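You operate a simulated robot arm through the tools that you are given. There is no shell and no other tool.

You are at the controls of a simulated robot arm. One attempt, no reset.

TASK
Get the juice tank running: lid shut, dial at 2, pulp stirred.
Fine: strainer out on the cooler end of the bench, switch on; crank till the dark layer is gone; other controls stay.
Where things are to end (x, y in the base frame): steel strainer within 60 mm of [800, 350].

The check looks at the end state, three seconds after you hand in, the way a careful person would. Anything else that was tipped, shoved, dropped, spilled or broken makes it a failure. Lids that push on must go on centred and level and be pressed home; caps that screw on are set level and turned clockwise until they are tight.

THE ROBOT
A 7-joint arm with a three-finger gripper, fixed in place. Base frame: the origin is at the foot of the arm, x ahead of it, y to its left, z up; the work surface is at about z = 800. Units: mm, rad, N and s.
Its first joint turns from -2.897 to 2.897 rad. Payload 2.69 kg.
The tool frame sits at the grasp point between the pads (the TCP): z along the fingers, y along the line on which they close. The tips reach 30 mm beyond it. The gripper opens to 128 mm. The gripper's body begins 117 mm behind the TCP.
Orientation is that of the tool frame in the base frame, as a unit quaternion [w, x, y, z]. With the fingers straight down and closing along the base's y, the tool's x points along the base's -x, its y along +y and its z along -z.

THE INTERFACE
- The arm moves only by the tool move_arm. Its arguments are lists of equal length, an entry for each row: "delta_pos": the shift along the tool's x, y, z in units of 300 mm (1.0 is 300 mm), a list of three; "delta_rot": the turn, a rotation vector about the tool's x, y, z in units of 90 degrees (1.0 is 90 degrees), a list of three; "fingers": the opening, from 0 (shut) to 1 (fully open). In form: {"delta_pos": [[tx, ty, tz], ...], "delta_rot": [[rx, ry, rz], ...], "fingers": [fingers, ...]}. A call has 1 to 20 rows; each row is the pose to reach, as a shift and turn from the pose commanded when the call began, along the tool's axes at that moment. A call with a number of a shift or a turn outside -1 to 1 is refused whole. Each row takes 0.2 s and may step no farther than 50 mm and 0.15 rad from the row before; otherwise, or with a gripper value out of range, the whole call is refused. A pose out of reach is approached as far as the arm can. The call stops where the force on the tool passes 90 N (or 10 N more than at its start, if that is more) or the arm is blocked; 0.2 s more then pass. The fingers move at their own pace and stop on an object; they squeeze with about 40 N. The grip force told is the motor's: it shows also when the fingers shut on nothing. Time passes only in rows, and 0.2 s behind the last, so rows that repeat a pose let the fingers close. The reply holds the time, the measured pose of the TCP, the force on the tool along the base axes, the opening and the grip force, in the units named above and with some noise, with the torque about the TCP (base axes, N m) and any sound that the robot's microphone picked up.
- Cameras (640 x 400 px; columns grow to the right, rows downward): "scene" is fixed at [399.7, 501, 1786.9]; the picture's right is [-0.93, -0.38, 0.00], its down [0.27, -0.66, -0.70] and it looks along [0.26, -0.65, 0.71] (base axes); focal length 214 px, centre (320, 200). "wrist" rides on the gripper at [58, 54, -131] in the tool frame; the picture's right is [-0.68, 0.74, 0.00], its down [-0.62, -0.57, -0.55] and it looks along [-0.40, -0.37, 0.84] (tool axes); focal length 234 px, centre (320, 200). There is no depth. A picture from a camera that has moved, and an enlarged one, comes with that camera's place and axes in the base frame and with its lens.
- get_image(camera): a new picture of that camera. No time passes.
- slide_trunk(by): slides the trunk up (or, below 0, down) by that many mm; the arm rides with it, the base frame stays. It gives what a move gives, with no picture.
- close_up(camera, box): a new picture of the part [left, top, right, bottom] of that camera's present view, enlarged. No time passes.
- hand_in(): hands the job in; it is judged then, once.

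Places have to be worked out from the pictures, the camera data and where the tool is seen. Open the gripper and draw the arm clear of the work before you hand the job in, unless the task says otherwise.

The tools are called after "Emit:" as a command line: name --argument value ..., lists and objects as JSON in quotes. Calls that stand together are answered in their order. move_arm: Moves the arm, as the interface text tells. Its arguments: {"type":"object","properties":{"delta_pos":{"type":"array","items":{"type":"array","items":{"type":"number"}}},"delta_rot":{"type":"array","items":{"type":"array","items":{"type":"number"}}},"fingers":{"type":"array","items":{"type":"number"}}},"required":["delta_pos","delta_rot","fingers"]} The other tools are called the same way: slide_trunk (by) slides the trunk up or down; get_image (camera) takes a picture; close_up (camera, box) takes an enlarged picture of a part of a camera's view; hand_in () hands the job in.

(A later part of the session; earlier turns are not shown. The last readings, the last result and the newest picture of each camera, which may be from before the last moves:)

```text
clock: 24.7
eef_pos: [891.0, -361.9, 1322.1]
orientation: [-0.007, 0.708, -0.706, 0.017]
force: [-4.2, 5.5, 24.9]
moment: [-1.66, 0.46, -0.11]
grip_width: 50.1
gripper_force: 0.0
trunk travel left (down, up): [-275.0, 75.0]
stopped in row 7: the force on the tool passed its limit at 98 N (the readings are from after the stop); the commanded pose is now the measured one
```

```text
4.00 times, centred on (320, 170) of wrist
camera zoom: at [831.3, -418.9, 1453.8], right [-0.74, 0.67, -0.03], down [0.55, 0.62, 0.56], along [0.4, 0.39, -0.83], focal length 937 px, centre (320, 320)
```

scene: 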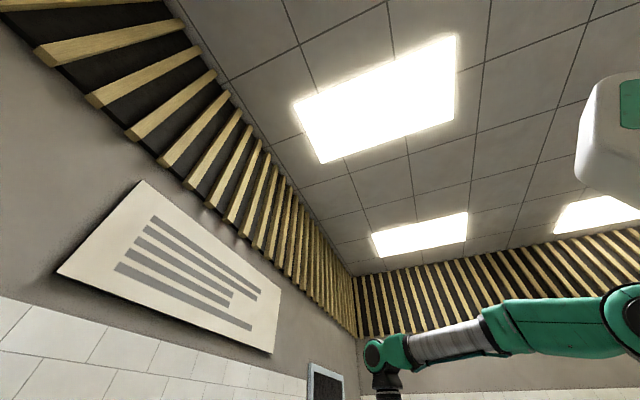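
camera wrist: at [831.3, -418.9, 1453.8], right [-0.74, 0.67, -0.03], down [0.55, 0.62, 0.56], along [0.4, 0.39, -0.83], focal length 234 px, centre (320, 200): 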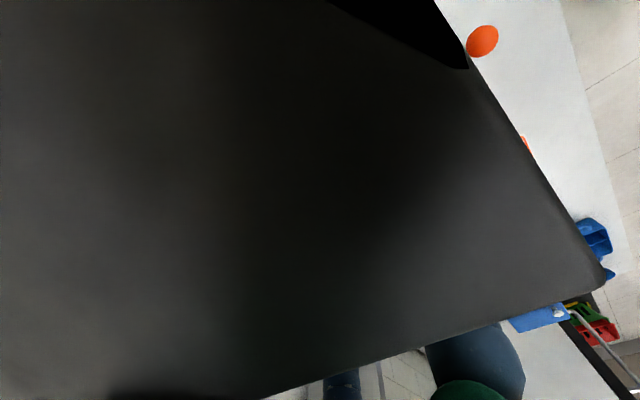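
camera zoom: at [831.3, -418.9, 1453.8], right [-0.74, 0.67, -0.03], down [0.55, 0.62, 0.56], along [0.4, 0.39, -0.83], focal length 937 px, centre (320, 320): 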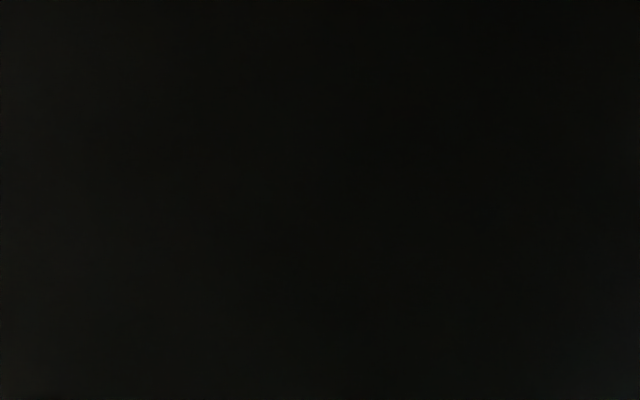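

The hand stopped with an upward force whose torque points to about (852, −402), which fits the camera side of the hand touching the open lid's top edge. I back straight up, then check that nothing moved.

Emit:
move_arm --delta_pos '[[0, 0, -0.08], [0, 0, -0.2], [0, 0, -0.35], [-0.05, 0, -0.5], [-0.15, 0.1, -0.55], [-0.25, 0.2, -0.55]]' --delta_rot '[[0, 0, 0], [0, 0, 0], [0, 0, 0], [0, 0, 0], [0, 0, 0], [0, 0, 0]]' --fingers '[0.4, 0.4, 0.4, 0.4, 0.4, 0.4]'

Emit:
get_image --camera "wrist"

```text
clock: 26.1
eef_pos: [826.6, -285.8, 1479.5]
orientation: [-0.005, 0.708, -0.706, 0.014]
force: [-0.6, 0.7, 0.0]
moment: [-0.02, -0.03, -0.03]
grip_width: 51.5
gripper_force: 0.0
trunk travel left (down, up): [-275.0, 75.0]
```

```text
taken
camera wrist: at [767.7, -342.8, 1610.2], right [-0.74, 0.68, -0.03], down [0.55, 0.62, 0.56], along [0.39, 0.39, -0.83], focal length 234 px, centre (320, 200)
```

wrist: 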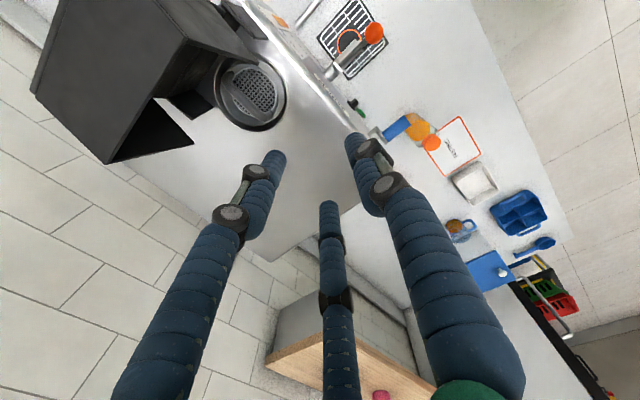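

The lid still stands open and the strainer is in place. I turn the hand by 180° to yaw −90°, so the camera side faces away from the lid, in two calls.

Emit:
move_arm --delta_pos '[[-0.012, 0.035, -0.007], [-0.024, 0.07, -0.013], [-0.036, 0.106, -0.02], [-0.048, 0.141, -0.027], [-0.06, 0.176, -0.033], [-0.072, 0.212, -0.04], [-0.084, 0.247, -0.047], [-0.096, 0.282, -0.053], [-0.108, 0.318, -0.06], [-0.12, 0.353, -0.067], [-0.12, 0.353, -0.067]]' --delta_rot '[[0, 0, 0.0909], [0, 0, 0.1818], [0, 0, 0.2727], [0, 0, 0.3636], [0, 0, 0.4545], [0, 0, 0.5454], [0, 0, 0.6363], [0, 0, 0.7272], [0, 0, 0.8181], [0, 0, 0.909], [0, 0, 1.0]]' --fingers '[0.4, 0.4, 0.4, 0.4, 0.4, 0.4, 0.4, 0.4, 0.4, 0.4, 0.4]'

Emit:
move_arm --delta_pos '[[0, 0, 0], [0, 0, 0], [0, 0, 0], [0, 0, 0], [0, 0, 0], [0, 0, 0], [0, 0, 0], [0, 0, 0], [0, 0, 0], [0, 0, 0], [0, 0, 0]]' --delta_rot '[[0, 0, 0.0909], [0, 0, 0.1818], [0, 0, 0.2727], [0, 0, 0.3636], [0, 0, 0.4545], [0, 0, 0.5454], [0, 0, 0.6363], [0, 0, 0.7272], [0, 0, 0.8181], [0, 0, 0.909], [0, 0, 1.0]]' --fingers '[0.4, 0.4, 0.4, 0.4, 0.4, 0.4, 0.4, 0.4, 0.4, 0.4, 0.4]'

Emit:
get_image --camera "wrist"

```text
clock: 28.5
eef_pos: [720.3, -249.7, 1495.5]
orientation: [0.012, 0.0, 1.0, -0.005]
force: [0.9, 0.5, 0.8]
moment: [0.02, -0.02, 0.01]
grip_width: 51.1
gripper_force: 0.0
trunk travel left (down, up): [-275.0, 75.0]
```

```text
clock: 30.9
eef_pos: [719.1, -249.7, 1496.1]
orientation: [0.013, 0.707, 0.707, 0.005]
force: [-1.2, -0.4, -0.2]
moment: [0.0, -0.02, 0.0]
grip_width: 51.1
gripper_force: 0.1
trunk travel left (down, up): [-275.0, 75.0]
```

```text
taken
camera wrist: at [769.2, -189.8, 1628.8], right [0.74, -0.68, 0.03], down [-0.58, -0.61, 0.54], along [-0.35, -0.41, -0.84], focal length 234 px, centre (320, 200)
```

wrist: 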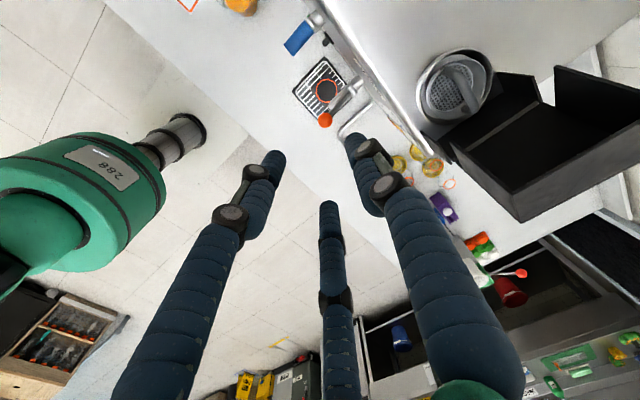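

Yaw −90° is reachable. I zoom in to recheck the lid and strainer from this side.

Emit:
close_up --camera "wrist" --box '[400, 30, 640, 230]'

```text
2.00 times, centred on (520, 130) of wrist
camera zoom: at [769.2, -189.8, 1628.8], right [0.74, -0.68, 0.03], down [-0.58, -0.61, 0.54], along [-0.35, -0.41, -0.84], focal length 468 px, centre (-80, 340)
```

zoom: 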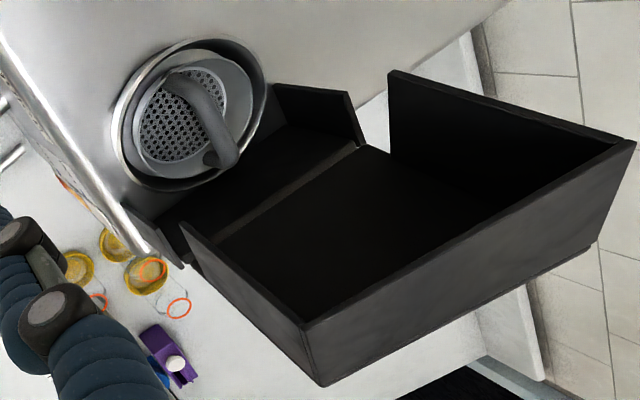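

The lid is unchanged and the hopper is clear from this side. I move over the bail at (887, −354) and come down to z ≈ 1330, watching the force.

Emit:
move_arm --delta_pos '[[-0.07, 0.12, 0.0], [-0.14, 0.24, 0.05], [-0.21, 0.36, 0.1], [-0.28, 0.46, 0.16], [-0.347, 0.56, 0.24], [-0.347, 0.56, 0.32], [-0.347, 0.56, 0.4], [-0.347, 0.56, 0.48], [-0.347, 0.56, 0.55]]' --delta_rot '[[0.0081, 0.0036, 0], [0.0162, 0.0073, 0], [0.0162, 0.0073, 0], [0.0162, 0.0073, 0], [0.0162, 0.0073, 0], [0.0162, 0.0073, 0], [0.0162, 0.0073, 0], [0.0162, 0.0073, 0], [0.0162, 0.0073, 0]]' --fingers '[0.4, 0.4, 0.4, 0.4, 0.4, 0.4, 0.4, 0.4, 0.4]'

Emit:
get_image --camera "wrist"

Emit:
close_up --camera "wrist" --box '[240, 120, 400, 220]'

```text
clock: 32.9
eef_pos: [893.5, -354.5, 1334.3]
orientation: [0.0, 0.706, 0.708, -0.001]
force: [0.4, -0.5, -0.2]
moment: [0.05, 0.08, -0.01]
grip_width: 51.2
gripper_force: 0.0
trunk travel left (down, up): [-275.0, 75.0]
```

```text
taken
camera wrist: at [945.3, -297.5, 1466.2], right [0.74, -0.68, 0.0], down [-0.56, -0.62, 0.55], along [-0.37, -0.4, -0.84], focal length 234 px, centre (320, 200)
```

wrist: 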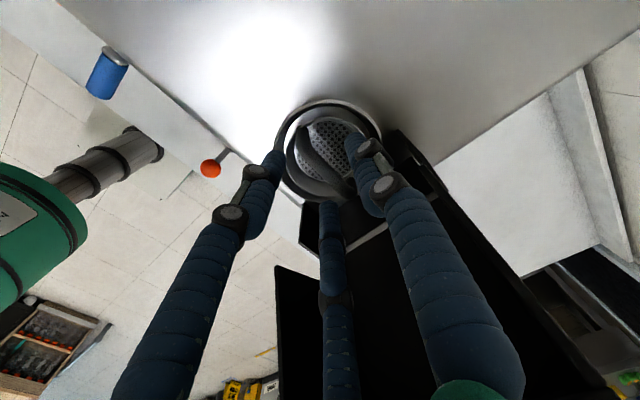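

```text
4.00 times, centred on (320, 170) of wrist
camera zoom: at [945.3, -297.5, 1466.2], right [0.74, -0.68, 0.0], down [-0.56, -0.62, 0.55], along [-0.37, -0.4, -0.84], focal length 937 px, centre (320, 320)
```

zoom: 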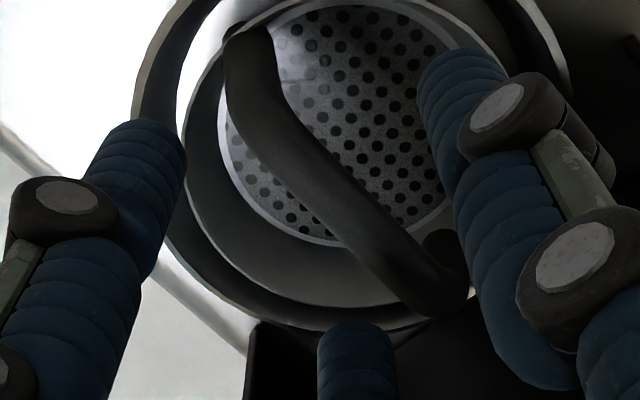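

There is no contact, and the bar lies 6 mm to −x of the TCP. I correct that, come down to z ≈ 1290 and close on the bar.

Emit:
move_arm --delta_pos '[[0, -0.02, 0.03], [0, -0.02, 0.07], [0, -0.02, 0.11], [0, -0.02, 0.147], [0, -0.02, 0.147]]' --delta_rot '[[0, 0, 0], [0, 0, 0], [0, 0, 0], [0, 0, 0], [0, 0, 0]]' --fingers '[0.4, 0.4, 0.4, 0.4, 0.4]'

Emit:
close_up --camera "wrist" --box '[240, 120, 400, 220]'

```text
clock: 33.8
eef_pos: [893.0, -355.2, 1322.6]
orientation: [0.015, 0.705, 0.709, 0.006]
force: [7.3, 6.3, 24.4]
moment: [-1.66, 1.65, 0.14]
grip_width: 51.5
gripper_force: 0.1
trunk travel left (down, up): [-275.0, 75.0]
stopped in row 4: the force on the tool passed its limit at 101 N (the readings are from after the stop); the commanded pose is now the measured one
```

```text
4.00 times, centred on (320, 170) of wrist
camera zoom: at [941.1, -295.7, 1454.8], right [0.74, -0.67, 0.03], down [-0.58, -0.61, 0.54], along [-0.34, -0.42, -0.84], focal length 937 px, centre (320, 320)
```

zoom: 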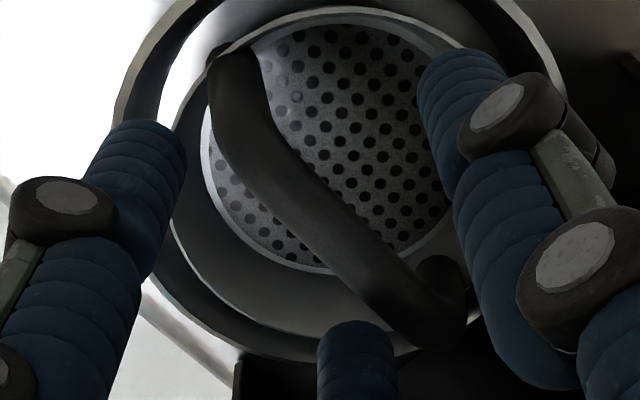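

It was blocked at the same height again, with the torque pointing at about (864, −389). So the hand body meets the lid's top wall, and I need to tilt the hand away from the lid. I go up and tilt 30° so the body leans to +y.

Emit:
move_arm --delta_pos '[[0, 0, -0.08], [0, 0, -0.2], [0.02, -0.01, -0.3], [0.05, -0.02, -0.3], [0.05, -0.02, -0.3], [0.05, -0.02, -0.3], [0.05, -0.02, -0.3]]' --delta_rot '[[0, 0, 0], [0.01, 0.0, 0], [0.0189, -0.06, 0], [0.0189, -0.13, 0], [0.0189, -0.2, 0], [0.0189, -0.27, 0], [0.0189, -0.325, 0]]' --fingers '[0.4, 0.4, 0.4, 0.4, 0.4, 0.4, 0.4]'

Emit:
get_image --camera "wrist"

```text
clock: 35.4
eef_pos: [883.7, -338.9, 1405.5]
orientation: [0.179, 0.683, 0.683, -0.184]
force: [0.0, -0.4, 0.6]
moment: [0.01, 0.02, -0.02]
grip_width: 51.2
gripper_force: 0.0
trunk travel left (down, up): [-275.0, 75.0]
```

```text
taken
camera wrist: at [938.0, -223.3, 1490.2], right [0.74, -0.59, 0.33], down [-0.56, -0.26, 0.79], along [-0.38, -0.77, -0.52], focal length 234 px, centre (320, 200)
```

wrist: 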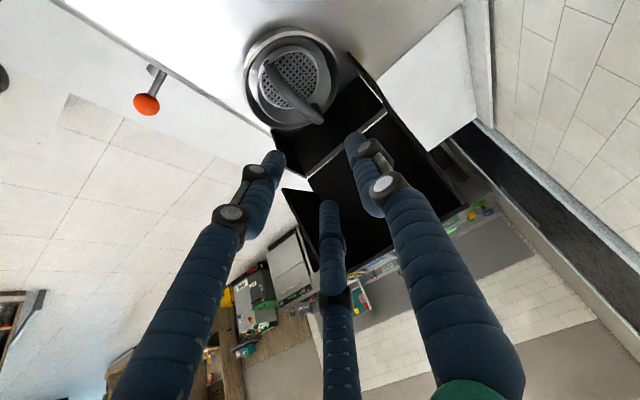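

The tilted pose is good. I move straight to the bar (TCP 887.5, −359, 1288) with the fingers straddling it.

Emit:
move_arm --delta_pos '[[0.028, 0.0127, 0.075], [0.055, 0.0127, 0.15], [0.083, 0.0127, 0.224], [0.11, 0.0127, 0.298], [0.138, 0.0127, 0.373]]' --delta_rot '[[0, 0, 0], [0, 0, 0], [0, 0, 0], [0, 0, 0], [0, 0, 0]]' --fingers '[0.4, 0.4, 0.4, 0.4, 0.4]'

Emit:
get_image --camera "wrist"

Emit:
close_up --camera "wrist" --box '[240, 120, 400, 220]'

```text
clock: 36.6
eef_pos: [885.7, -358.5, 1285.7]
orientation: [0.177, 0.684, 0.683, -0.186]
force: [-0.1, -0.5, -1.5]
moment: [-0.01, -0.01, -0.02]
grip_width: 54.3
gripper_force: 0.1
trunk travel left (down, up): [-275.0, 75.0]
```

```text
taken
camera wrist: at [940.3, -244.0, 1370.2], right [0.74, -0.59, 0.33], down [-0.56, -0.26, 0.79], along [-0.38, -0.76, -0.52], focal length 234 px, centre (320, 200)
```

wrist: 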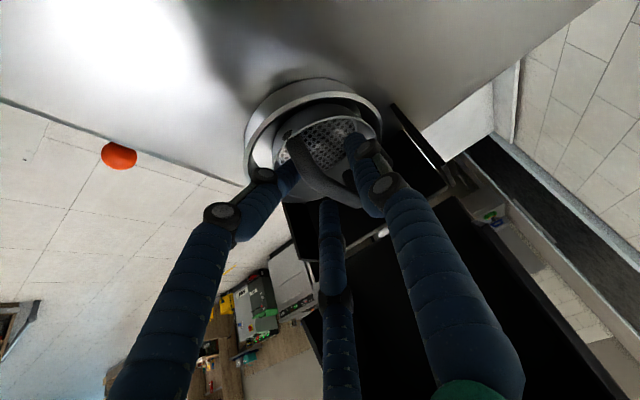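

```text
4.00 times, centred on (320, 170) of wrist
camera zoom: at [940.3, -244.0, 1370.2], right [0.74, -0.59, 0.33], down [-0.56, -0.26, 0.79], along [-0.38, -0.76, -0.52], focal length 937 px, centre (320, 320)
```

zoom: 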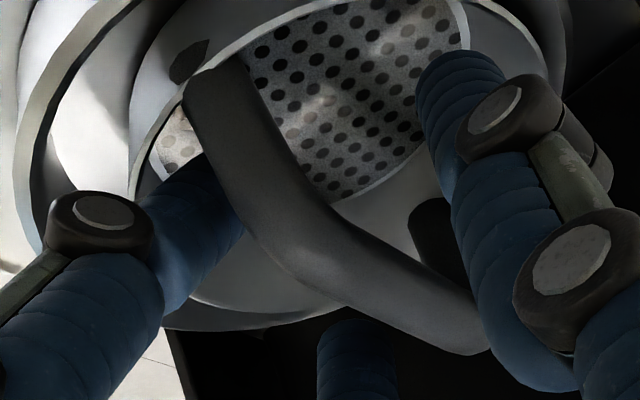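

The bar passes right through the grasp point between the fingers. I close the grip.

Emit:
move_arm --delta_pos '[[0, 0, 0], [0, 0, 0], [0, 0, 0], [0, 0, 0]]' --delta_rot '[[0, 0, 0], [0, 0, 0], [0, 0, 0], [0, 0, 0]]' --fingers '[0.2, 0, 0, 0]'

Emit:
close_up --camera "wrist" --box '[240, 120, 400, 220]'

```text
clock: 37.6
eef_pos: [887.6, -359.3, 1290.2]
orientation: [0.18, 0.683, 0.683, -0.185]
force: [-0.7, 0.2, 7.2]
moment: [-0.24, 0.05, -0.01]
grip_width: 18.3
gripper_force: 39.5
trunk travel left (down, up): [-275.0, 75.0]
```

```text
4.00 times, centred on (320, 170) of wrist
camera zoom: at [940.1, -243.1, 1374.4], right [0.74, -0.59, 0.33], down [-0.56, -0.26, 0.79], along [-0.38, -0.76, -0.52], focal length 937 px, centre (320, 320)
```

zoom: 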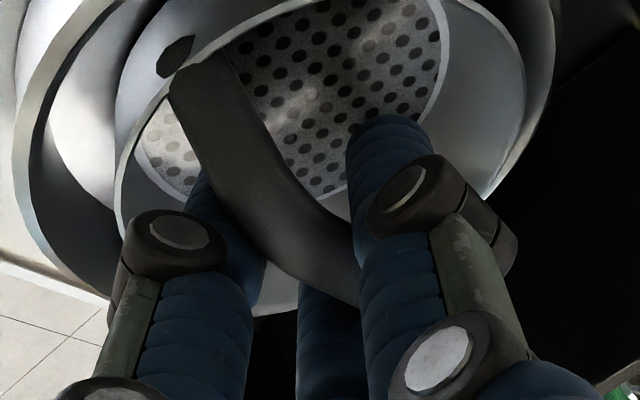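

The bar is gripped at 18.3 mm and 39.5 N. I lift straight up 30 mm and check.

Emit:
move_arm --delta_pos '[[-0.0167, 0, -0.0289], [-0.0333, 0, -0.0577], [-0.05, 0, -0.0866]]' --delta_rot '[[0, 0, 0], [0, 0, 0], [0, 0, 0]]' --fingers '[0, 0, 0]'

Emit:
get_image --camera "wrist"

```text
clock: 38.4
eef_pos: [888.7, -359.6, 1317.8]
orientation: [0.179, 0.683, 0.684, -0.184]
force: [-0.4, 0.5, -0.3]
moment: [0.03, 0.03, -0.03]
grip_width: 17.7
gripper_force: 39.8
trunk travel left (down, up): [-275.0, 75.0]
```

```text
taken
camera wrist: at [941.1, -243.5, 1402.7], right [0.74, -0.59, 0.33], down [-0.56, -0.26, 0.79], along [-0.38, -0.76, -0.52], focal length 234 px, centre (320, 200)
```

wrist: 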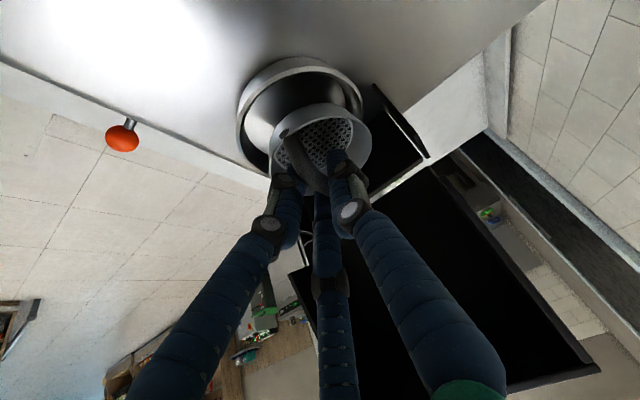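

The strainer comes along. I lift another 60 mm slowly.

Emit:
move_arm --delta_pos '[[-0.025, 0, -0.0433], [-0.05, 0, -0.0866], [-0.075, 0, -0.13], [-0.1, 0, -0.1732]]' --delta_rot '[[0, 0, 0], [0, 0, 0], [0, 0, 0], [0, 0, 0]]' --fingers '[0, 0, 0, 0]'

Emit:
get_image --camera "wrist"

Emit:
close_up --camera "wrist" --box '[230, 60, 430, 185]'

```text
clock: 39.4
eef_pos: [888.1, -359.0, 1378.0]
orientation: [0.18, 0.684, 0.683, -0.184]
force: [-0.5, 0.1, -0.1]
moment: [-0.01, -0.02, 0.03]
grip_width: 17.6
gripper_force: 39.7
trunk travel left (down, up): [-275.0, 75.0]
```

```text
taken
camera wrist: at [942.0, -243.0, 1463.1], right [0.74, -0.59, 0.33], down [-0.56, -0.26, 0.79], along [-0.38, -0.76, -0.52], focal length 234 px, centre (320, 200)
```

wrist: 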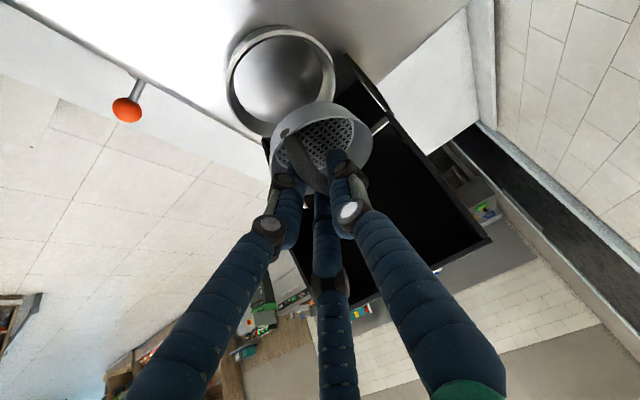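

```text
3.20 times, centred on (330, 122) of wrist
camera zoom: at [942.0, -243.0, 1463.1], right [0.74, -0.59, 0.33], down [-0.56, -0.26, 0.79], along [-0.38, -0.76, -0.52], focal length 749 px, centre (288, 448)
```

zoom: 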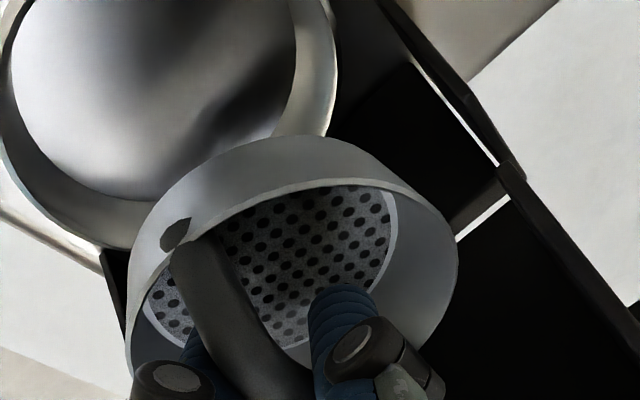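

The strainer is clear of its seat and held level. I carry it towards +y, over and past the tank top.

Emit:
move_arm --delta_pos '[[0.101, -0.0095, -0.0636], [0.201, -0.019, -0.1273], [0.302, -0.0286, -0.1909], [0.403, -0.038, -0.2546], [0.504, -0.0476, -0.3182], [0.604, -0.057, -0.3819], [0.705, -0.0667, -0.4455]]' --delta_rot '[[0, 0, 0], [0, 0, 0], [0, 0, 0], [0, 0, 0], [0, 0, 0], [0, 0, 0], [0, 0, 0]]' --fingers '[0, 0, 0, 0, 0, 0, 0]'

Emit:
move_arm --delta_pos '[[0.101, -0.0095, -0.0636], [0.201, -0.019, -0.1273], [0.302, -0.0286, -0.1909], [0.403, -0.038, -0.2546], [0.504, -0.0476, -0.3182], [0.604, -0.057, -0.3819], [0.705, -0.0667, -0.4455]]' --delta_rot '[[0, 0, 0], [0, 0, 0], [0, 0, 0], [0, 0, 0], [0, 0, 0], [0, 0, 0], [0, 0, 0]]' --fingers '[0, 0, 0, 0, 0, 0, 0]'

Emit:
get_image --camera "wrist"

```text
clock: 41.0
eef_pos: [866.7, -107.2, 1389.8]
orientation: [0.179, 0.684, 0.683, -0.184]
force: [0.2, 0.9, -0.4]
moment: [-0.01, 0.02, 0.05]
grip_width: 17.2
gripper_force: 39.8
trunk travel left (down, up): [-275.0, 75.0]
```

```text
clock: 42.6
eef_pos: [848.0, 142.3, 1400.3]
orientation: [0.179, 0.684, 0.683, -0.184]
force: [0.1, 0.0, -0.8]
moment: [-0.02, -0.02, -0.01]
grip_width: 17.4
gripper_force: 40.0
trunk travel left (down, up): [-275.0, 75.0]
```

```text
taken
camera wrist: at [901.9, 258.8, 1485.0], right [0.74, -0.59, 0.33], down [-0.56, -0.26, 0.79], along [-0.38, -0.76, -0.52], focal length 234 px, centre (320, 200)
```

wrist: 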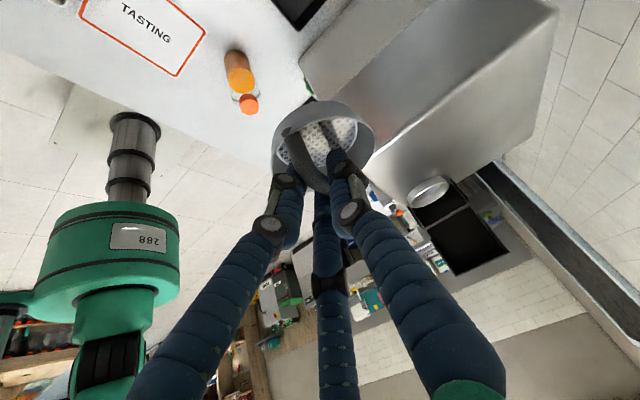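

Still held well. I continue to above the target at (800, 350), descending to z ≈ 1300.

Emit:
move_arm --delta_pos '[[0.115, -0.022, -0.0114], [0.23, -0.045, -0.0229], [0.345, -0.067, -0.0343], [0.46, -0.09, -0.0457], [0.575, -0.112, -0.0571], [0.69, -0.135, -0.0686], [0.805, -0.157, -0.08]]' --delta_rot '[[0, 0, 0], [0, 0, 0], [0, 0, 0], [0, 0, 0], [0, 0, 0], [0, 0, 0], [0, 0, 0]]' --fingers '[0, 0, 0, 0, 0, 0, 0]'

Emit:
get_image --camera "wrist"

```text
clock: 44.2
eef_pos: [803.2, 365.2, 1301.7]
orientation: [0.179, 0.683, 0.684, -0.183]
force: [-0.3, 0.0, -0.4]
moment: [-0.06, 0.01, -0.02]
grip_width: 17.3
gripper_force: 39.9
trunk travel left (down, up): [-275.0, 75.0]
```

```text
taken
camera wrist: at [856.6, 480.8, 1387.2], right [0.74, -0.59, 0.33], down [-0.56, -0.26, 0.79], along [-0.38, -0.76, -0.52], focal length 234 px, centre (320, 200)
```

wrist: 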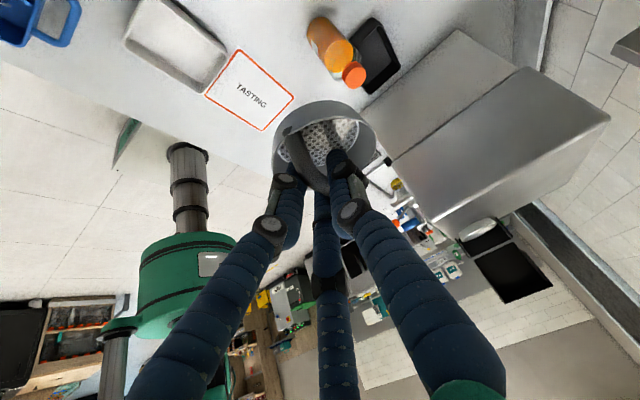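

The bench at the target looks free; the white tray's nearest edge is at x ≈ 721 and the bottle is at about (873, 157). I lower to z ≈ 972 there.

Emit:
move_arm --delta_pos '[[0.06, 0.0167, 0.107], [0.119, 0.0167, 0.214], [0.179, 0.0167, 0.32], [0.238, 0.0167, 0.427], [0.298, 0.0167, 0.534], [0.357, 0.0167, 0.641], [0.417, 0.0167, 0.747], [0.476, 0.0167, 0.854], [0.536, 0.0167, 0.961]]' --delta_rot '[[0, 0, 0], [0, 0, 0], [0, 0, 0], [0, 0, 0], [0, 0, 0], [0, 0, 0], [0, 0, 0], [0, 0, 0], [0, 0, 0]]' --fingers '[0, 0, 0, 0, 0, 0, 0, 0, 0]'

Emit:
get_image --camera "wrist"

Emit:
close_up --camera "wrist" --box '[220, 60, 420, 185]'

```text
clock: 46.2
eef_pos: [807.3, 361.4, 971.9]
orientation: [0.179, 0.684, 0.683, -0.184]
force: [0.8, -0.4, 1.2]
moment: [0.01, 0.04, 0.0]
grip_width: 17.1
gripper_force: 40.4
trunk travel left (down, up): [-275.0, 75.0]
```

```text
taken
camera wrist: at [859.9, 476.9, 1057.2], right [0.74, -0.59, 0.33], down [-0.56, -0.26, 0.79], along [-0.38, -0.76, -0.52], focal length 234 px, centre (320, 200)
```

wrist: 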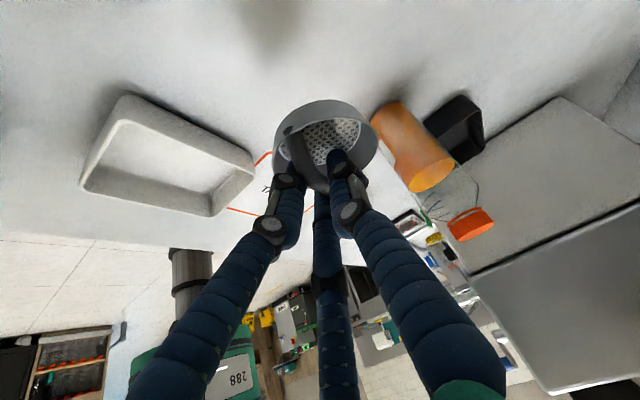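

```text
3.20 times, centred on (320, 122) of wrist
camera zoom: at [859.9, 476.9, 1057.2], right [0.74, -0.59, 0.33], down [-0.56, -0.26, 0.79], along [-0.38, -0.76, -0.52], focal length 749 px, centre (320, 448)
```

zoom: 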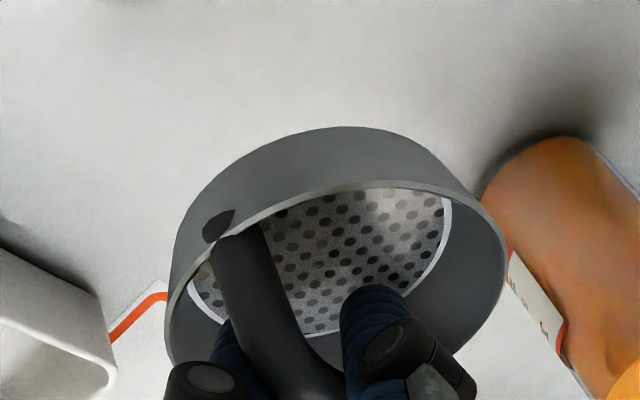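

I lower towards the bench, first 80 mm, then in small steps, watching for contact.

Emit:
move_arm --delta_pos '[[0.045, 0, 0.078], [0.09, 0, 0.156], [0.1333, 0, 0.231]]' --delta_rot '[[0, 0, 0], [0, 0, 0], [0, 0, 0]]' --fingers '[0, 0, 0]'

Emit:
get_image --camera "wrist"

Emit:
close_up --camera "wrist" --box '[220, 60, 420, 185]'

```text
clock: 47.0
eef_pos: [805.5, 360.8, 889.8]
orientation: [0.18, 0.683, 0.684, -0.184]
force: [0.0, 1.0, 0.4]
moment: [0.04, 0.06, -0.04]
grip_width: 17.1
gripper_force: 40.3
trunk travel left (down, up): [-275.0, 75.0]
```

```text
taken
camera wrist: at [858.6, 475.7, 975.3], right [0.74, -0.59, 0.33], down [-0.56, -0.26, 0.79], along [-0.38, -0.76, -0.52], focal length 234 px, centre (320, 200)
```

wrist: 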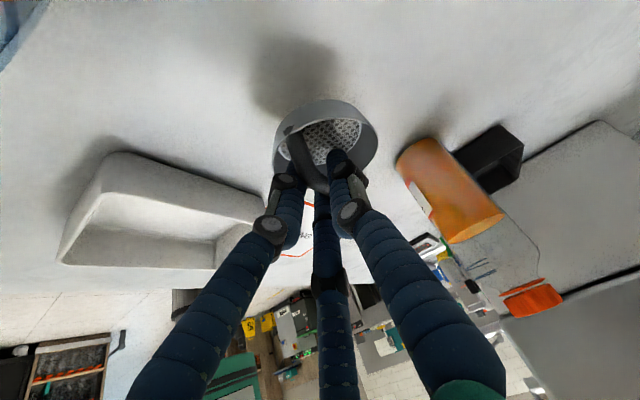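

```text
3.20 times, centred on (320, 122) of wrist
camera zoom: at [858.6, 475.7, 975.3], right [0.74, -0.59, 0.33], down [-0.56, -0.26, 0.79], along [-0.38, -0.76, -0.52], focal length 749 px, centre (320, 448)
```

zoom: 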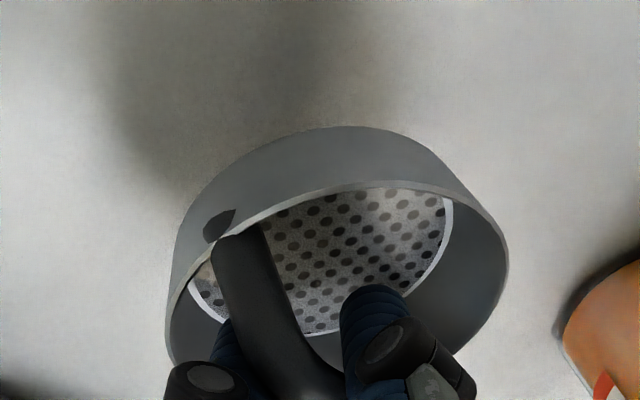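

Emit:
move_arm --delta_pos '[[0.0083, 0, 0.0144], [0.0167, 0, 0.0289]]' --delta_rot '[[0, 0, 0], [0, 0, 0]]' --fingers '[0, 0]'

Emit:
move_arm --delta_pos '[[0.0083, 0, 0.0144]]' --delta_rot '[[0, 0, 0]]' --fingers '[0]'

Emit:
get_image --camera "wrist"

```text
clock: 47.6
eef_pos: [804.1, 360.4, 881.1]
orientation: [0.179, 0.683, 0.683, -0.184]
force: [0.4, 0.2, -0.2]
moment: [0.02, 0.0, -0.01]
grip_width: 17.2
gripper_force: 39.7
trunk travel left (down, up): [-275.0, 75.0]
```

```text
clock: 48.0
eef_pos: [803.5, 358.5, 876.2]
orientation: [0.18, 0.683, 0.683, -0.185]
force: [-0.2, 0.6, -0.3]
moment: [0.03, 0.02, 0.02]
grip_width: 17.3
gripper_force: 39.8
trunk travel left (down, up): [-275.0, 75.0]
```

```text
taken
camera wrist: at [858.0, 475.1, 960.9], right [0.74, -0.59, 0.33], down [-0.56, -0.26, 0.79], along [-0.38, -0.76, -0.52], focal length 234 px, centre (320, 200)
```

wrist: 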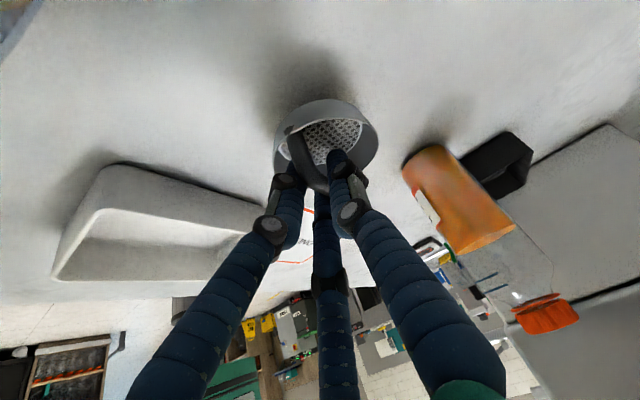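

No contact yet. I keep going in small steps.

Emit:
move_arm --delta_pos '[[0.0067, 0, 0.0115]]' --delta_rot '[[0, 0, 0]]' --fingers '[0]'

Emit:
move_arm --delta_pos '[[0.005, 0, 0.0087]]' --delta_rot '[[0, 0, 0]]' --fingers '[0]'

Emit:
move_arm --delta_pos '[[0.005, 0, 0.0087]]' --delta_rot '[[0, 0, 0]]' --fingers '[0]'

```text
clock: 48.4
eef_pos: [803.8, 359.8, 871.2]
orientation: [0.179, 0.684, 0.683, -0.185]
force: [0.7, 0.5, -0.2]
moment: [-0.01, 0.04, 0.0]
grip_width: 17.1
gripper_force: 40.4
trunk travel left (down, up): [-275.0, 75.0]
```

```text
clock: 48.8
eef_pos: [804.7, 360.8, 868.6]
orientation: [0.18, 0.683, 0.683, -0.183]
force: [0.3, -0.2, -0.6]
moment: [0.03, -0.01, 0.0]
grip_width: 17.0
gripper_force: 40.0
trunk travel left (down, up): [-275.0, 75.0]
```

```text
clock: 49.2
eef_pos: [805.0, 360.0, 866.9]
orientation: [0.18, 0.683, 0.683, -0.185]
force: [1.2, -0.3, -0.1]
moment: [-0.01, -0.02, -0.03]
grip_width: 17.4
gripper_force: 39.9
trunk travel left (down, up): [-275.0, 75.0]
```

Emit:
close_up --camera "wrist" --box '[220, 60, 420, 185]'

Emit:
move_arm --delta_pos '[[0.005, 0, 0.0087]]' --delta_rot '[[0, 0, 0]]' --fingers '[0]'

Emit:
move_arm --delta_pos '[[0.005, 0, 0.0087]]' --delta_rot '[[0, 0, 0]]' --fingers '[0]'

```text
3.20 times, centred on (320, 122) of wrist
camera zoom: at [857.6, 475.5, 950.8], right [0.74, -0.59, 0.33], down [-0.56, -0.26, 0.79], along [-0.38, -0.76, -0.52], focal length 749 px, centre (320, 448)
```

zoom: 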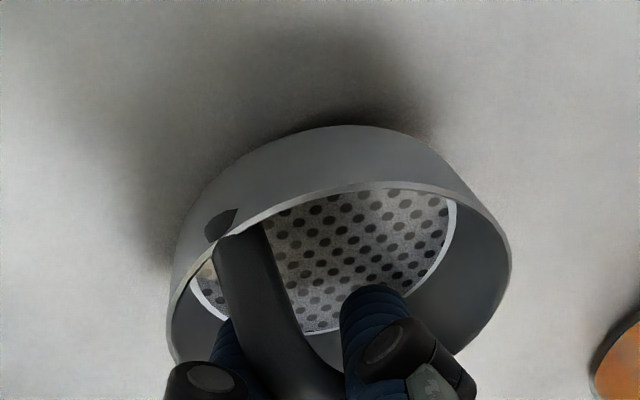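

```text
clock: 49.6
eef_pos: [804.5, 359.6, 862.8]
orientation: [0.18, 0.683, 0.683, -0.184]
force: [-0.6, -0.1, -0.5]
moment: [0.01, 0.02, -0.04]
grip_width: 17.3
gripper_force: 39.9
trunk travel left (down, up): [-275.0, 75.0]
```

```text
clock: 50.0
eef_pos: [803.8, 359.2, 860.7]
orientation: [0.179, 0.683, 0.683, -0.184]
force: [-0.2, 0.1, -1.6]
moment: [-0.01, -0.02, -0.01]
grip_width: 17.5
gripper_force: 39.5
trunk travel left (down, up): [-275.0, 75.0]
```

Still nothing. The strainer seems very close to the bench, so I go on in 3 mm steps.

Emit:
move_arm --delta_pos '[[0.005, 0, 0.0087]]' --delta_rot '[[0, 0, 0]]' --fingers '[0]'

Emit:
move_arm --delta_pos '[[0.005, 0, 0.0087]]' --delta_rot '[[0, 0, 0]]' --fingers '[0]'

Emit:
close_up --camera "wrist" --box '[220, 60, 420, 185]'

```text
clock: 50.4
eef_pos: [805.7, 360.0, 858.8]
orientation: [0.179, 0.685, 0.682, -0.183]
force: [1.5, -0.4, 8.8]
moment: [-0.19, 0.15, 0.04]
grip_width: 17.4
gripper_force: 40.3
trunk travel left (down, up): [-275.0, 75.0]
```

```text
clock: 50.8
eef_pos: [803.8, 359.9, 856.8]
orientation: [0.179, 0.684, 0.683, -0.183]
force: [4.4, 0.3, 16.5]
moment: [-0.29, 0.09, 0.1]
grip_width: 17.4
gripper_force: 39.5
trunk travel left (down, up): [-275.0, 75.0]
```

```text
3.20 times, centred on (320, 122) of wrist
camera zoom: at [857.9, 474.9, 941.4], right [0.74, -0.59, 0.33], down [-0.56, -0.26, 0.78], along [-0.38, -0.76, -0.52], focal length 749 px, centre (320, 448)
```

zoom: 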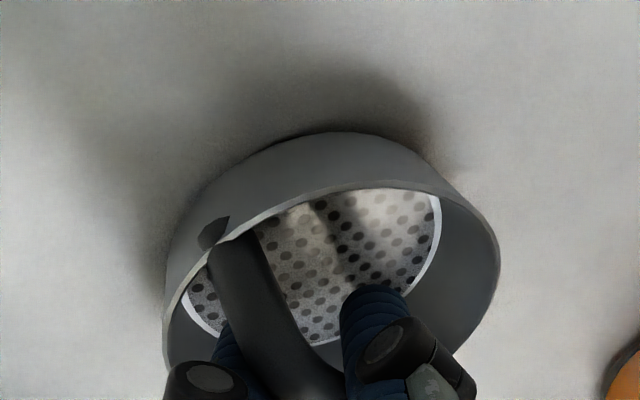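

It has touched down (16.5 N up). I ease off 2 mm, open the fingers slowly and draw back along the tool axis.

Emit:
move_arm --delta_pos '[[-0.0033, 0, -0.0058], [-0.0033, 0, -0.0058], [-0.0033, 0, -0.0058], [-0.0033, 0, -0.0058]]' --delta_rot '[[0, 0, 0], [0, 0, 0], [0, 0, 0], [0, 0, 0]]' --fingers '[0.12, 0.25, 0.4, 0.4]'

Emit:
close_up --camera "wrist" --box '[220, 60, 420, 185]'

Emit:
move_arm --delta_pos '[[0, 0, -0.05], [0, 0, -0.12], [0, 0, -0.2], [0, 0, -0.33], [0, 0, -0.45], [0, 0, -0.6]]' --delta_rot '[[0, 0, 0], [0, 0, 0], [0, 0, 0], [0, 0, 0], [0, 0, 0], [0, 0, 0]]' --fingers '[0.4, 0.4, 0.4, 0.4, 0.4, 0.4]'

Emit:
get_image --camera "wrist"

```text
clock: 51.8
eef_pos: [803.9, 359.8, 855.8]
orientation: [0.179, 0.684, 0.682, -0.185]
force: [-0.4, 0.2, -0.3]
moment: [-0.02, 0.0, -0.05]
grip_width: 51.4
gripper_force: 0.1
trunk travel left (down, up): [-275.0, 75.0]
```

```text
3.20 times, centred on (320, 122) of wrist
camera zoom: at [857.0, 474.7, 940.7], right [0.74, -0.59, 0.33], down [-0.56, -0.26, 0.79], along [-0.38, -0.76, -0.52], focal length 749 px, centre (320, 448)
```

zoom: 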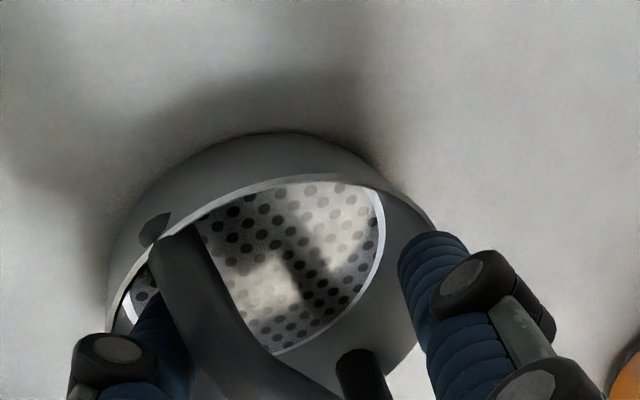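

```text
clock: 53.2
eef_pos: [804.3, 446.9, 1012.2]
orientation: [0.179, 0.683, 0.684, -0.184]
force: [-0.3, -0.4, -0.5]
moment: [-0.02, -0.01, 0.02]
grip_width: 51.5
gripper_force: 0.1
trunk travel left (down, up): [-275.0, 75.0]
```

```text
taken
camera wrist: at [858.8, 563.4, 1096.3], right [0.74, -0.59, 0.33], down [-0.56, -0.26, 0.79], along [-0.38, -0.77, -0.52], focal length 234 px, centre (320, 200)
```

wrist: 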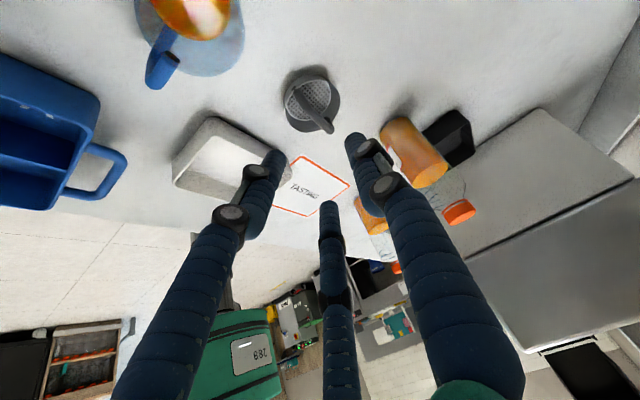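

The strainer stands at about (805, 356) on the bench, upright and free. Next I raise the arm and head back to the tank to shut the lid.

Emit:
move_arm --delta_pos '[[-0.063, -0.01, -0.109], [-0.126, -0.03, -0.218], [-0.189, -0.07, -0.327], [-0.252, -0.11, -0.436], [-0.315, -0.16, -0.545], [-0.378, -0.2, -0.654], [-0.441, -0.25, -0.763], [-0.504, -0.29, -0.872], [-0.567, -0.333, -0.981]]' --delta_rot '[[0, 0, 0], [0, 0, 0], [0, 0, 0], [0, 0, 0], [0, 0, 0], [0, 0, 0], [0, 0, 0], [0, 0, 0], [0, 0, 0]]' --fingers '[0.4, 0.4, 0.4, 0.4, 0.4, 0.4, 0.4, 0.4, 0.4]'

Emit:
get_image --camera "wrist"

```text
clock: 55.2
eef_pos: [706.1, 446.9, 1354.3]
orientation: [0.179, 0.683, 0.683, -0.185]
force: [-0.5, -0.1, -1.2]
moment: [0.02, -0.02, 0.05]
grip_width: 51.4
gripper_force: 0.0
trunk travel left (down, up): [-275.0, 75.0]
```

```text
taken
camera wrist: at [759.3, 563.4, 1438.3], right [0.74, -0.59, 0.33], down [-0.56, -0.26, 0.79], along [-0.38, -0.76, -0.52], focal length 234 px, centre (320, 200)
```

wrist: 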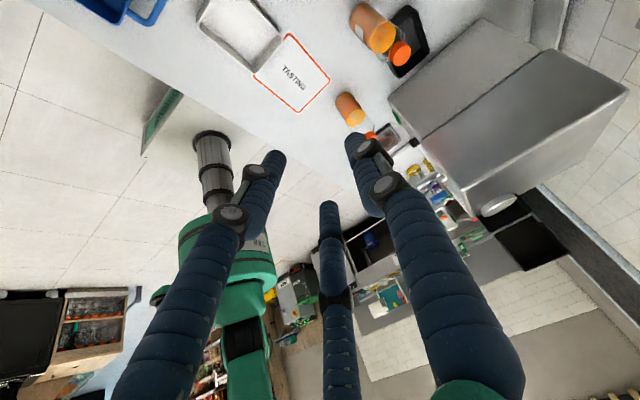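

I turn the hand to the 45° forward tilt (yaw 0) while travelling −y.

Emit:
move_arm --delta_pos '[[-0.068, -0.022, 0.0265], [-0.136, -0.0445, 0.053], [-0.204, -0.067, 0.0795], [-0.272, -0.089, 0.106], [-0.34, -0.111, 0.1325], [-0.408, -0.1335, 0.159], [-0.477, -0.156, 0.1855], [-0.545, -0.178, 0.212], [-0.613, -0.2, 0.2385], [-0.681, -0.2225, 0.265], [-0.749, -0.245, 0.2915], [-0.817, -0.267, 0.318]]' --delta_rot '[[-0.051, -0.0112, -0.0662], [-0.102, -0.0225, -0.1325], [-0.153, -0.0337, -0.1987], [-0.2039, -0.045, -0.265], [-0.2549, -0.0562, -0.3312], [-0.3059, -0.0674, -0.3975], [-0.3569, -0.0787, -0.4637], [-0.4079, -0.0899, -0.53], [-0.4588, -0.1012, -0.5962], [-0.5098, -0.1124, -0.6625], [-0.5608, -0.1237, -0.7287], [-0.6118, -0.1349, -0.795]]' --fingers '[0.2, 0, 0, 0, 0, 0, 0, 0, 0, 0, 0, 0]'

```text
clock: 57.8
eef_pos: [625.7, 189.0, 1394.2]
orientation: [0.382, 0.001, 0.924, 0.0]
force: [-0.6, -0.3, 1.4]
moment: [0.04, 0.01, -0.01]
grip_width: 2.6
gripper_force: 31.9
trunk travel left (down, up): [-275.0, 75.0]
```

Emit:
move_arm --delta_pos '[[-0.032, -0.123, -0.021], [-0.065, -0.246, -0.041], [-0.097, -0.369, -0.062], [-0.13, -0.492, -0.083], [-0.162, -0.614, -0.103], [-0.194, -0.737, -0.124], [-0.227, -0.86, -0.144], [-0.259, -0.983, -0.165]]' --delta_rot '[[0, 0, 0], [0, 0, 0], [0, 0, 0], [0, 0, 0], [0, 0, 0], [0, 0, 0], [0, 0, 0], [0, 0, 0]]' --fingers '[0, 0, 0, 0, 0, 0, 0, 0]'

Emit:
move_arm --delta_pos '[[-0.012, -0.123, 0.012], [-0.024, -0.246, 0.024], [-0.035, -0.369, 0.035], [-0.047, -0.492, 0.047], [-0.059, -0.614, 0.059], [-0.07, -0.737, 0.07], [-0.082, -0.86, 0.082], [-0.094, -0.983, 0.094]]' --delta_rot '[[0, 0, 0], [0, 0, 0], [0, 0, 0], [0, 0, 0], [0, 0, 0], [0, 0, 0], [0, 0, 0], [0, 0, 0]]' --fingers '[0, 0, 0, 0, 0, 0, 0, 0]'

Emit:
get_image --camera "wrist"

```text
clock: 59.6
eef_pos: [647.1, -106.8, 1482.8]
orientation: [0.382, 0.001, 0.924, 0.001]
force: [-0.4, 0.0, -0.5]
moment: [-0.01, 0.01, 0.05]
grip_width: 2.1
gripper_force: 31.3
trunk travel left (down, up): [-275.0, 75.0]
```

```text
clock: 61.4
eef_pos: [685.4, -403.3, 1483.5]
orientation: [0.381, 0.001, 0.924, 0.0]
force: [-0.1, -1.1, -0.6]
moment: [0.0, 0.0, 0.03]
grip_width: 2.0
gripper_force: 31.5
trunk travel left (down, up): [-275.0, 75.0]
```

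```text
taken
camera wrist: at [551.7, -349.1, 1534.7], right [0.48, 0.73, 0.48], down [0.05, -0.57, 0.82], along [0.88, -0.37, -0.31], focal length 234 px, centre (320, 200)
```

wrist: 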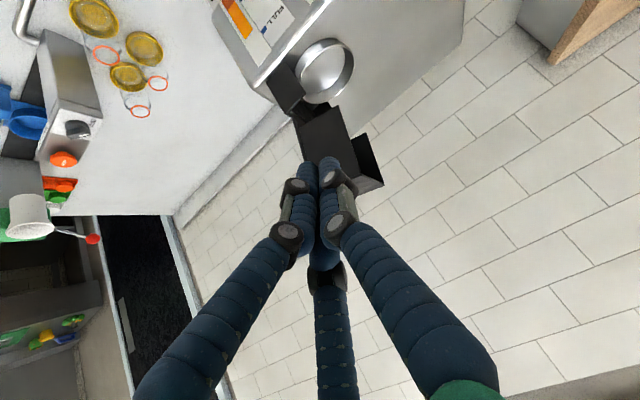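

I move to y ≈ −510, still short of the lid in x, and look.

Emit:
move_arm --delta_pos '[[0, -0.12, 0], [0, -0.24, 0], [-0.05, -0.357, 0.05], [-0.141, -0.357, 0.141]]' --delta_rot '[[0, 0, 0], [0, 0, 0], [0, 0, 0], [0, 0, 0]]' --fingers '[0, 0, 0, 0]'

Emit:
get_image --camera "wrist"

Emit:
close_up --camera "wrist" --box '[260, 60, 460, 185]'

```text
clock: 62.4
eef_pos: [748.9, -507.1, 1479.4]
orientation: [0.381, 0.001, 0.924, 0.002]
force: [0.1, -0.9, 0.1]
moment: [0.05, -0.01, 0.02]
grip_width: 2.0
gripper_force: 31.9
trunk travel left (down, up): [-275.0, 75.0]
```

```text
taken
camera wrist: at [613.7, -453.9, 1531.0], right [0.48, 0.73, 0.48], down [0.05, -0.57, 0.82], along [0.88, -0.37, -0.31], focal length 234 px, centre (320, 200)
```

wrist: 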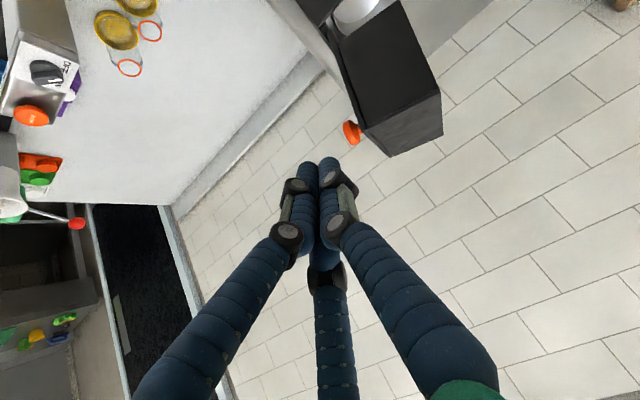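

```text
3.20 times, centred on (360, 122) of wrist
camera zoom: at [613.7, -453.9, 1531.0], right [0.48, 0.73, 0.48], down [0.05, -0.57, 0.82], along [0.88, -0.37, -0.31], focal length 749 px, centre (192, 448)
```

zoom: 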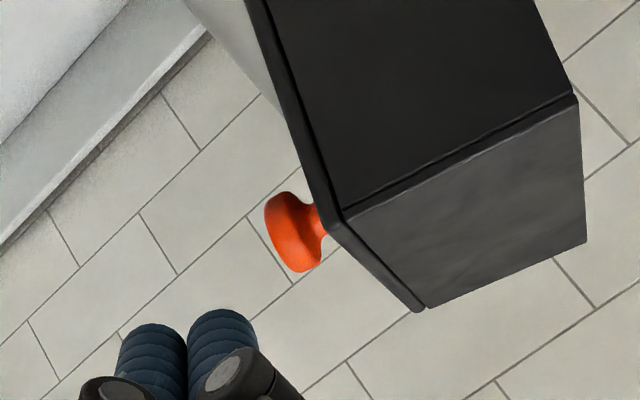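

The lid's free corner is at (826, −463, 1428) and its knob at (885, −488, 1390). I slide the closed fingers in behind the lid face next to the knob, to TCP (830, −495, 1412).

Emit:
move_arm --delta_pos '[[-0.008, 0, 0.09], [-0.016, 0.02, 0.18], [-0.025, 0.04, 0.27], [-0.033, 0.04, 0.349]]' --delta_rot '[[0, 0, 0], [0, 0, 0], [0, 0, 0], [0, 0, 0]]' --fingers '[0, 0, 0, 0]'

Emit:
get_image --camera "wrist"

Emit:
close_up --camera "wrist" --box '[260, 80, 460, 205]'

```text
clock: 63.4
eef_pos: [827.1, -496.2, 1410.3]
orientation: [0.382, 0.001, 0.924, 0.001]
force: [-0.1, -0.4, 0.3]
moment: [0.05, -0.03, 0.04]
grip_width: 2.3
gripper_force: 31.6
trunk travel left (down, up): [-275.0, 75.0]
```

```text
taken
camera wrist: at [692.7, -442.3, 1463.0], right [0.48, 0.73, 0.48], down [0.05, -0.57, 0.82], along [0.88, -0.37, -0.31], focal length 234 px, centre (320, 200)
```

wrist: 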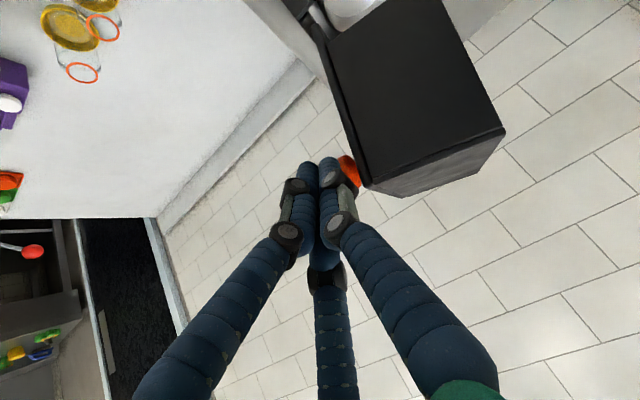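

```text
3.20 times, centred on (360, 142) of wrist
camera zoom: at [692.7, -442.3, 1463.0], right [0.48, 0.73, 0.48], down [0.05, -0.57, 0.82], along [0.88, -0.37, -0.31], focal length 749 px, centre (192, 384)
```

zoom: 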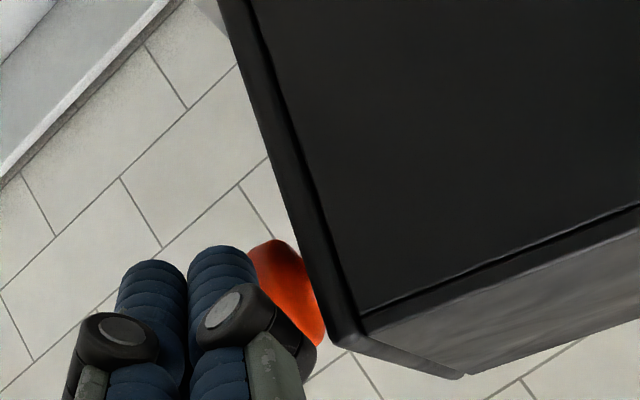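

The finger is behind the lid. I push it +y gently along the arc.

Emit:
move_arm --delta_pos '[[0, 0.05, 0], [-0.005, 0.1, -0.005], [-0.012, 0.15, -0.012], [-0.019, 0.2, -0.019], [-0.024, 0.25, -0.024]]' --delta_rot '[[0, 0, 0], [0, 0, 0], [0, 0, 0], [0, 0, 0], [0, 0, 0]]' --fingers '[0, 0, 0, 0, 0]'

Emit:
get_image --camera "wrist"

```text
clock: 64.6
eef_pos: [826.1, -421.8, 1424.4]
orientation: [0.383, 0.0, 0.924, 0.001]
force: [0.7, 0.0, -0.1]
moment: [-0.03, -0.03, 0.0]
grip_width: 2.1
gripper_force: 31.3
trunk travel left (down, up): [-275.0, 75.0]
```

```text
taken
camera wrist: at [691.2, -368.7, 1476.3], right [0.48, 0.74, 0.48], down [0.05, -0.57, 0.82], along [0.88, -0.37, -0.31], focal length 234 px, centre (320, 200)
```

wrist: 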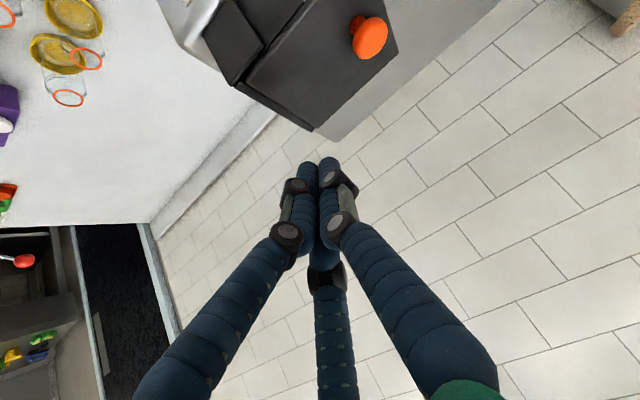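

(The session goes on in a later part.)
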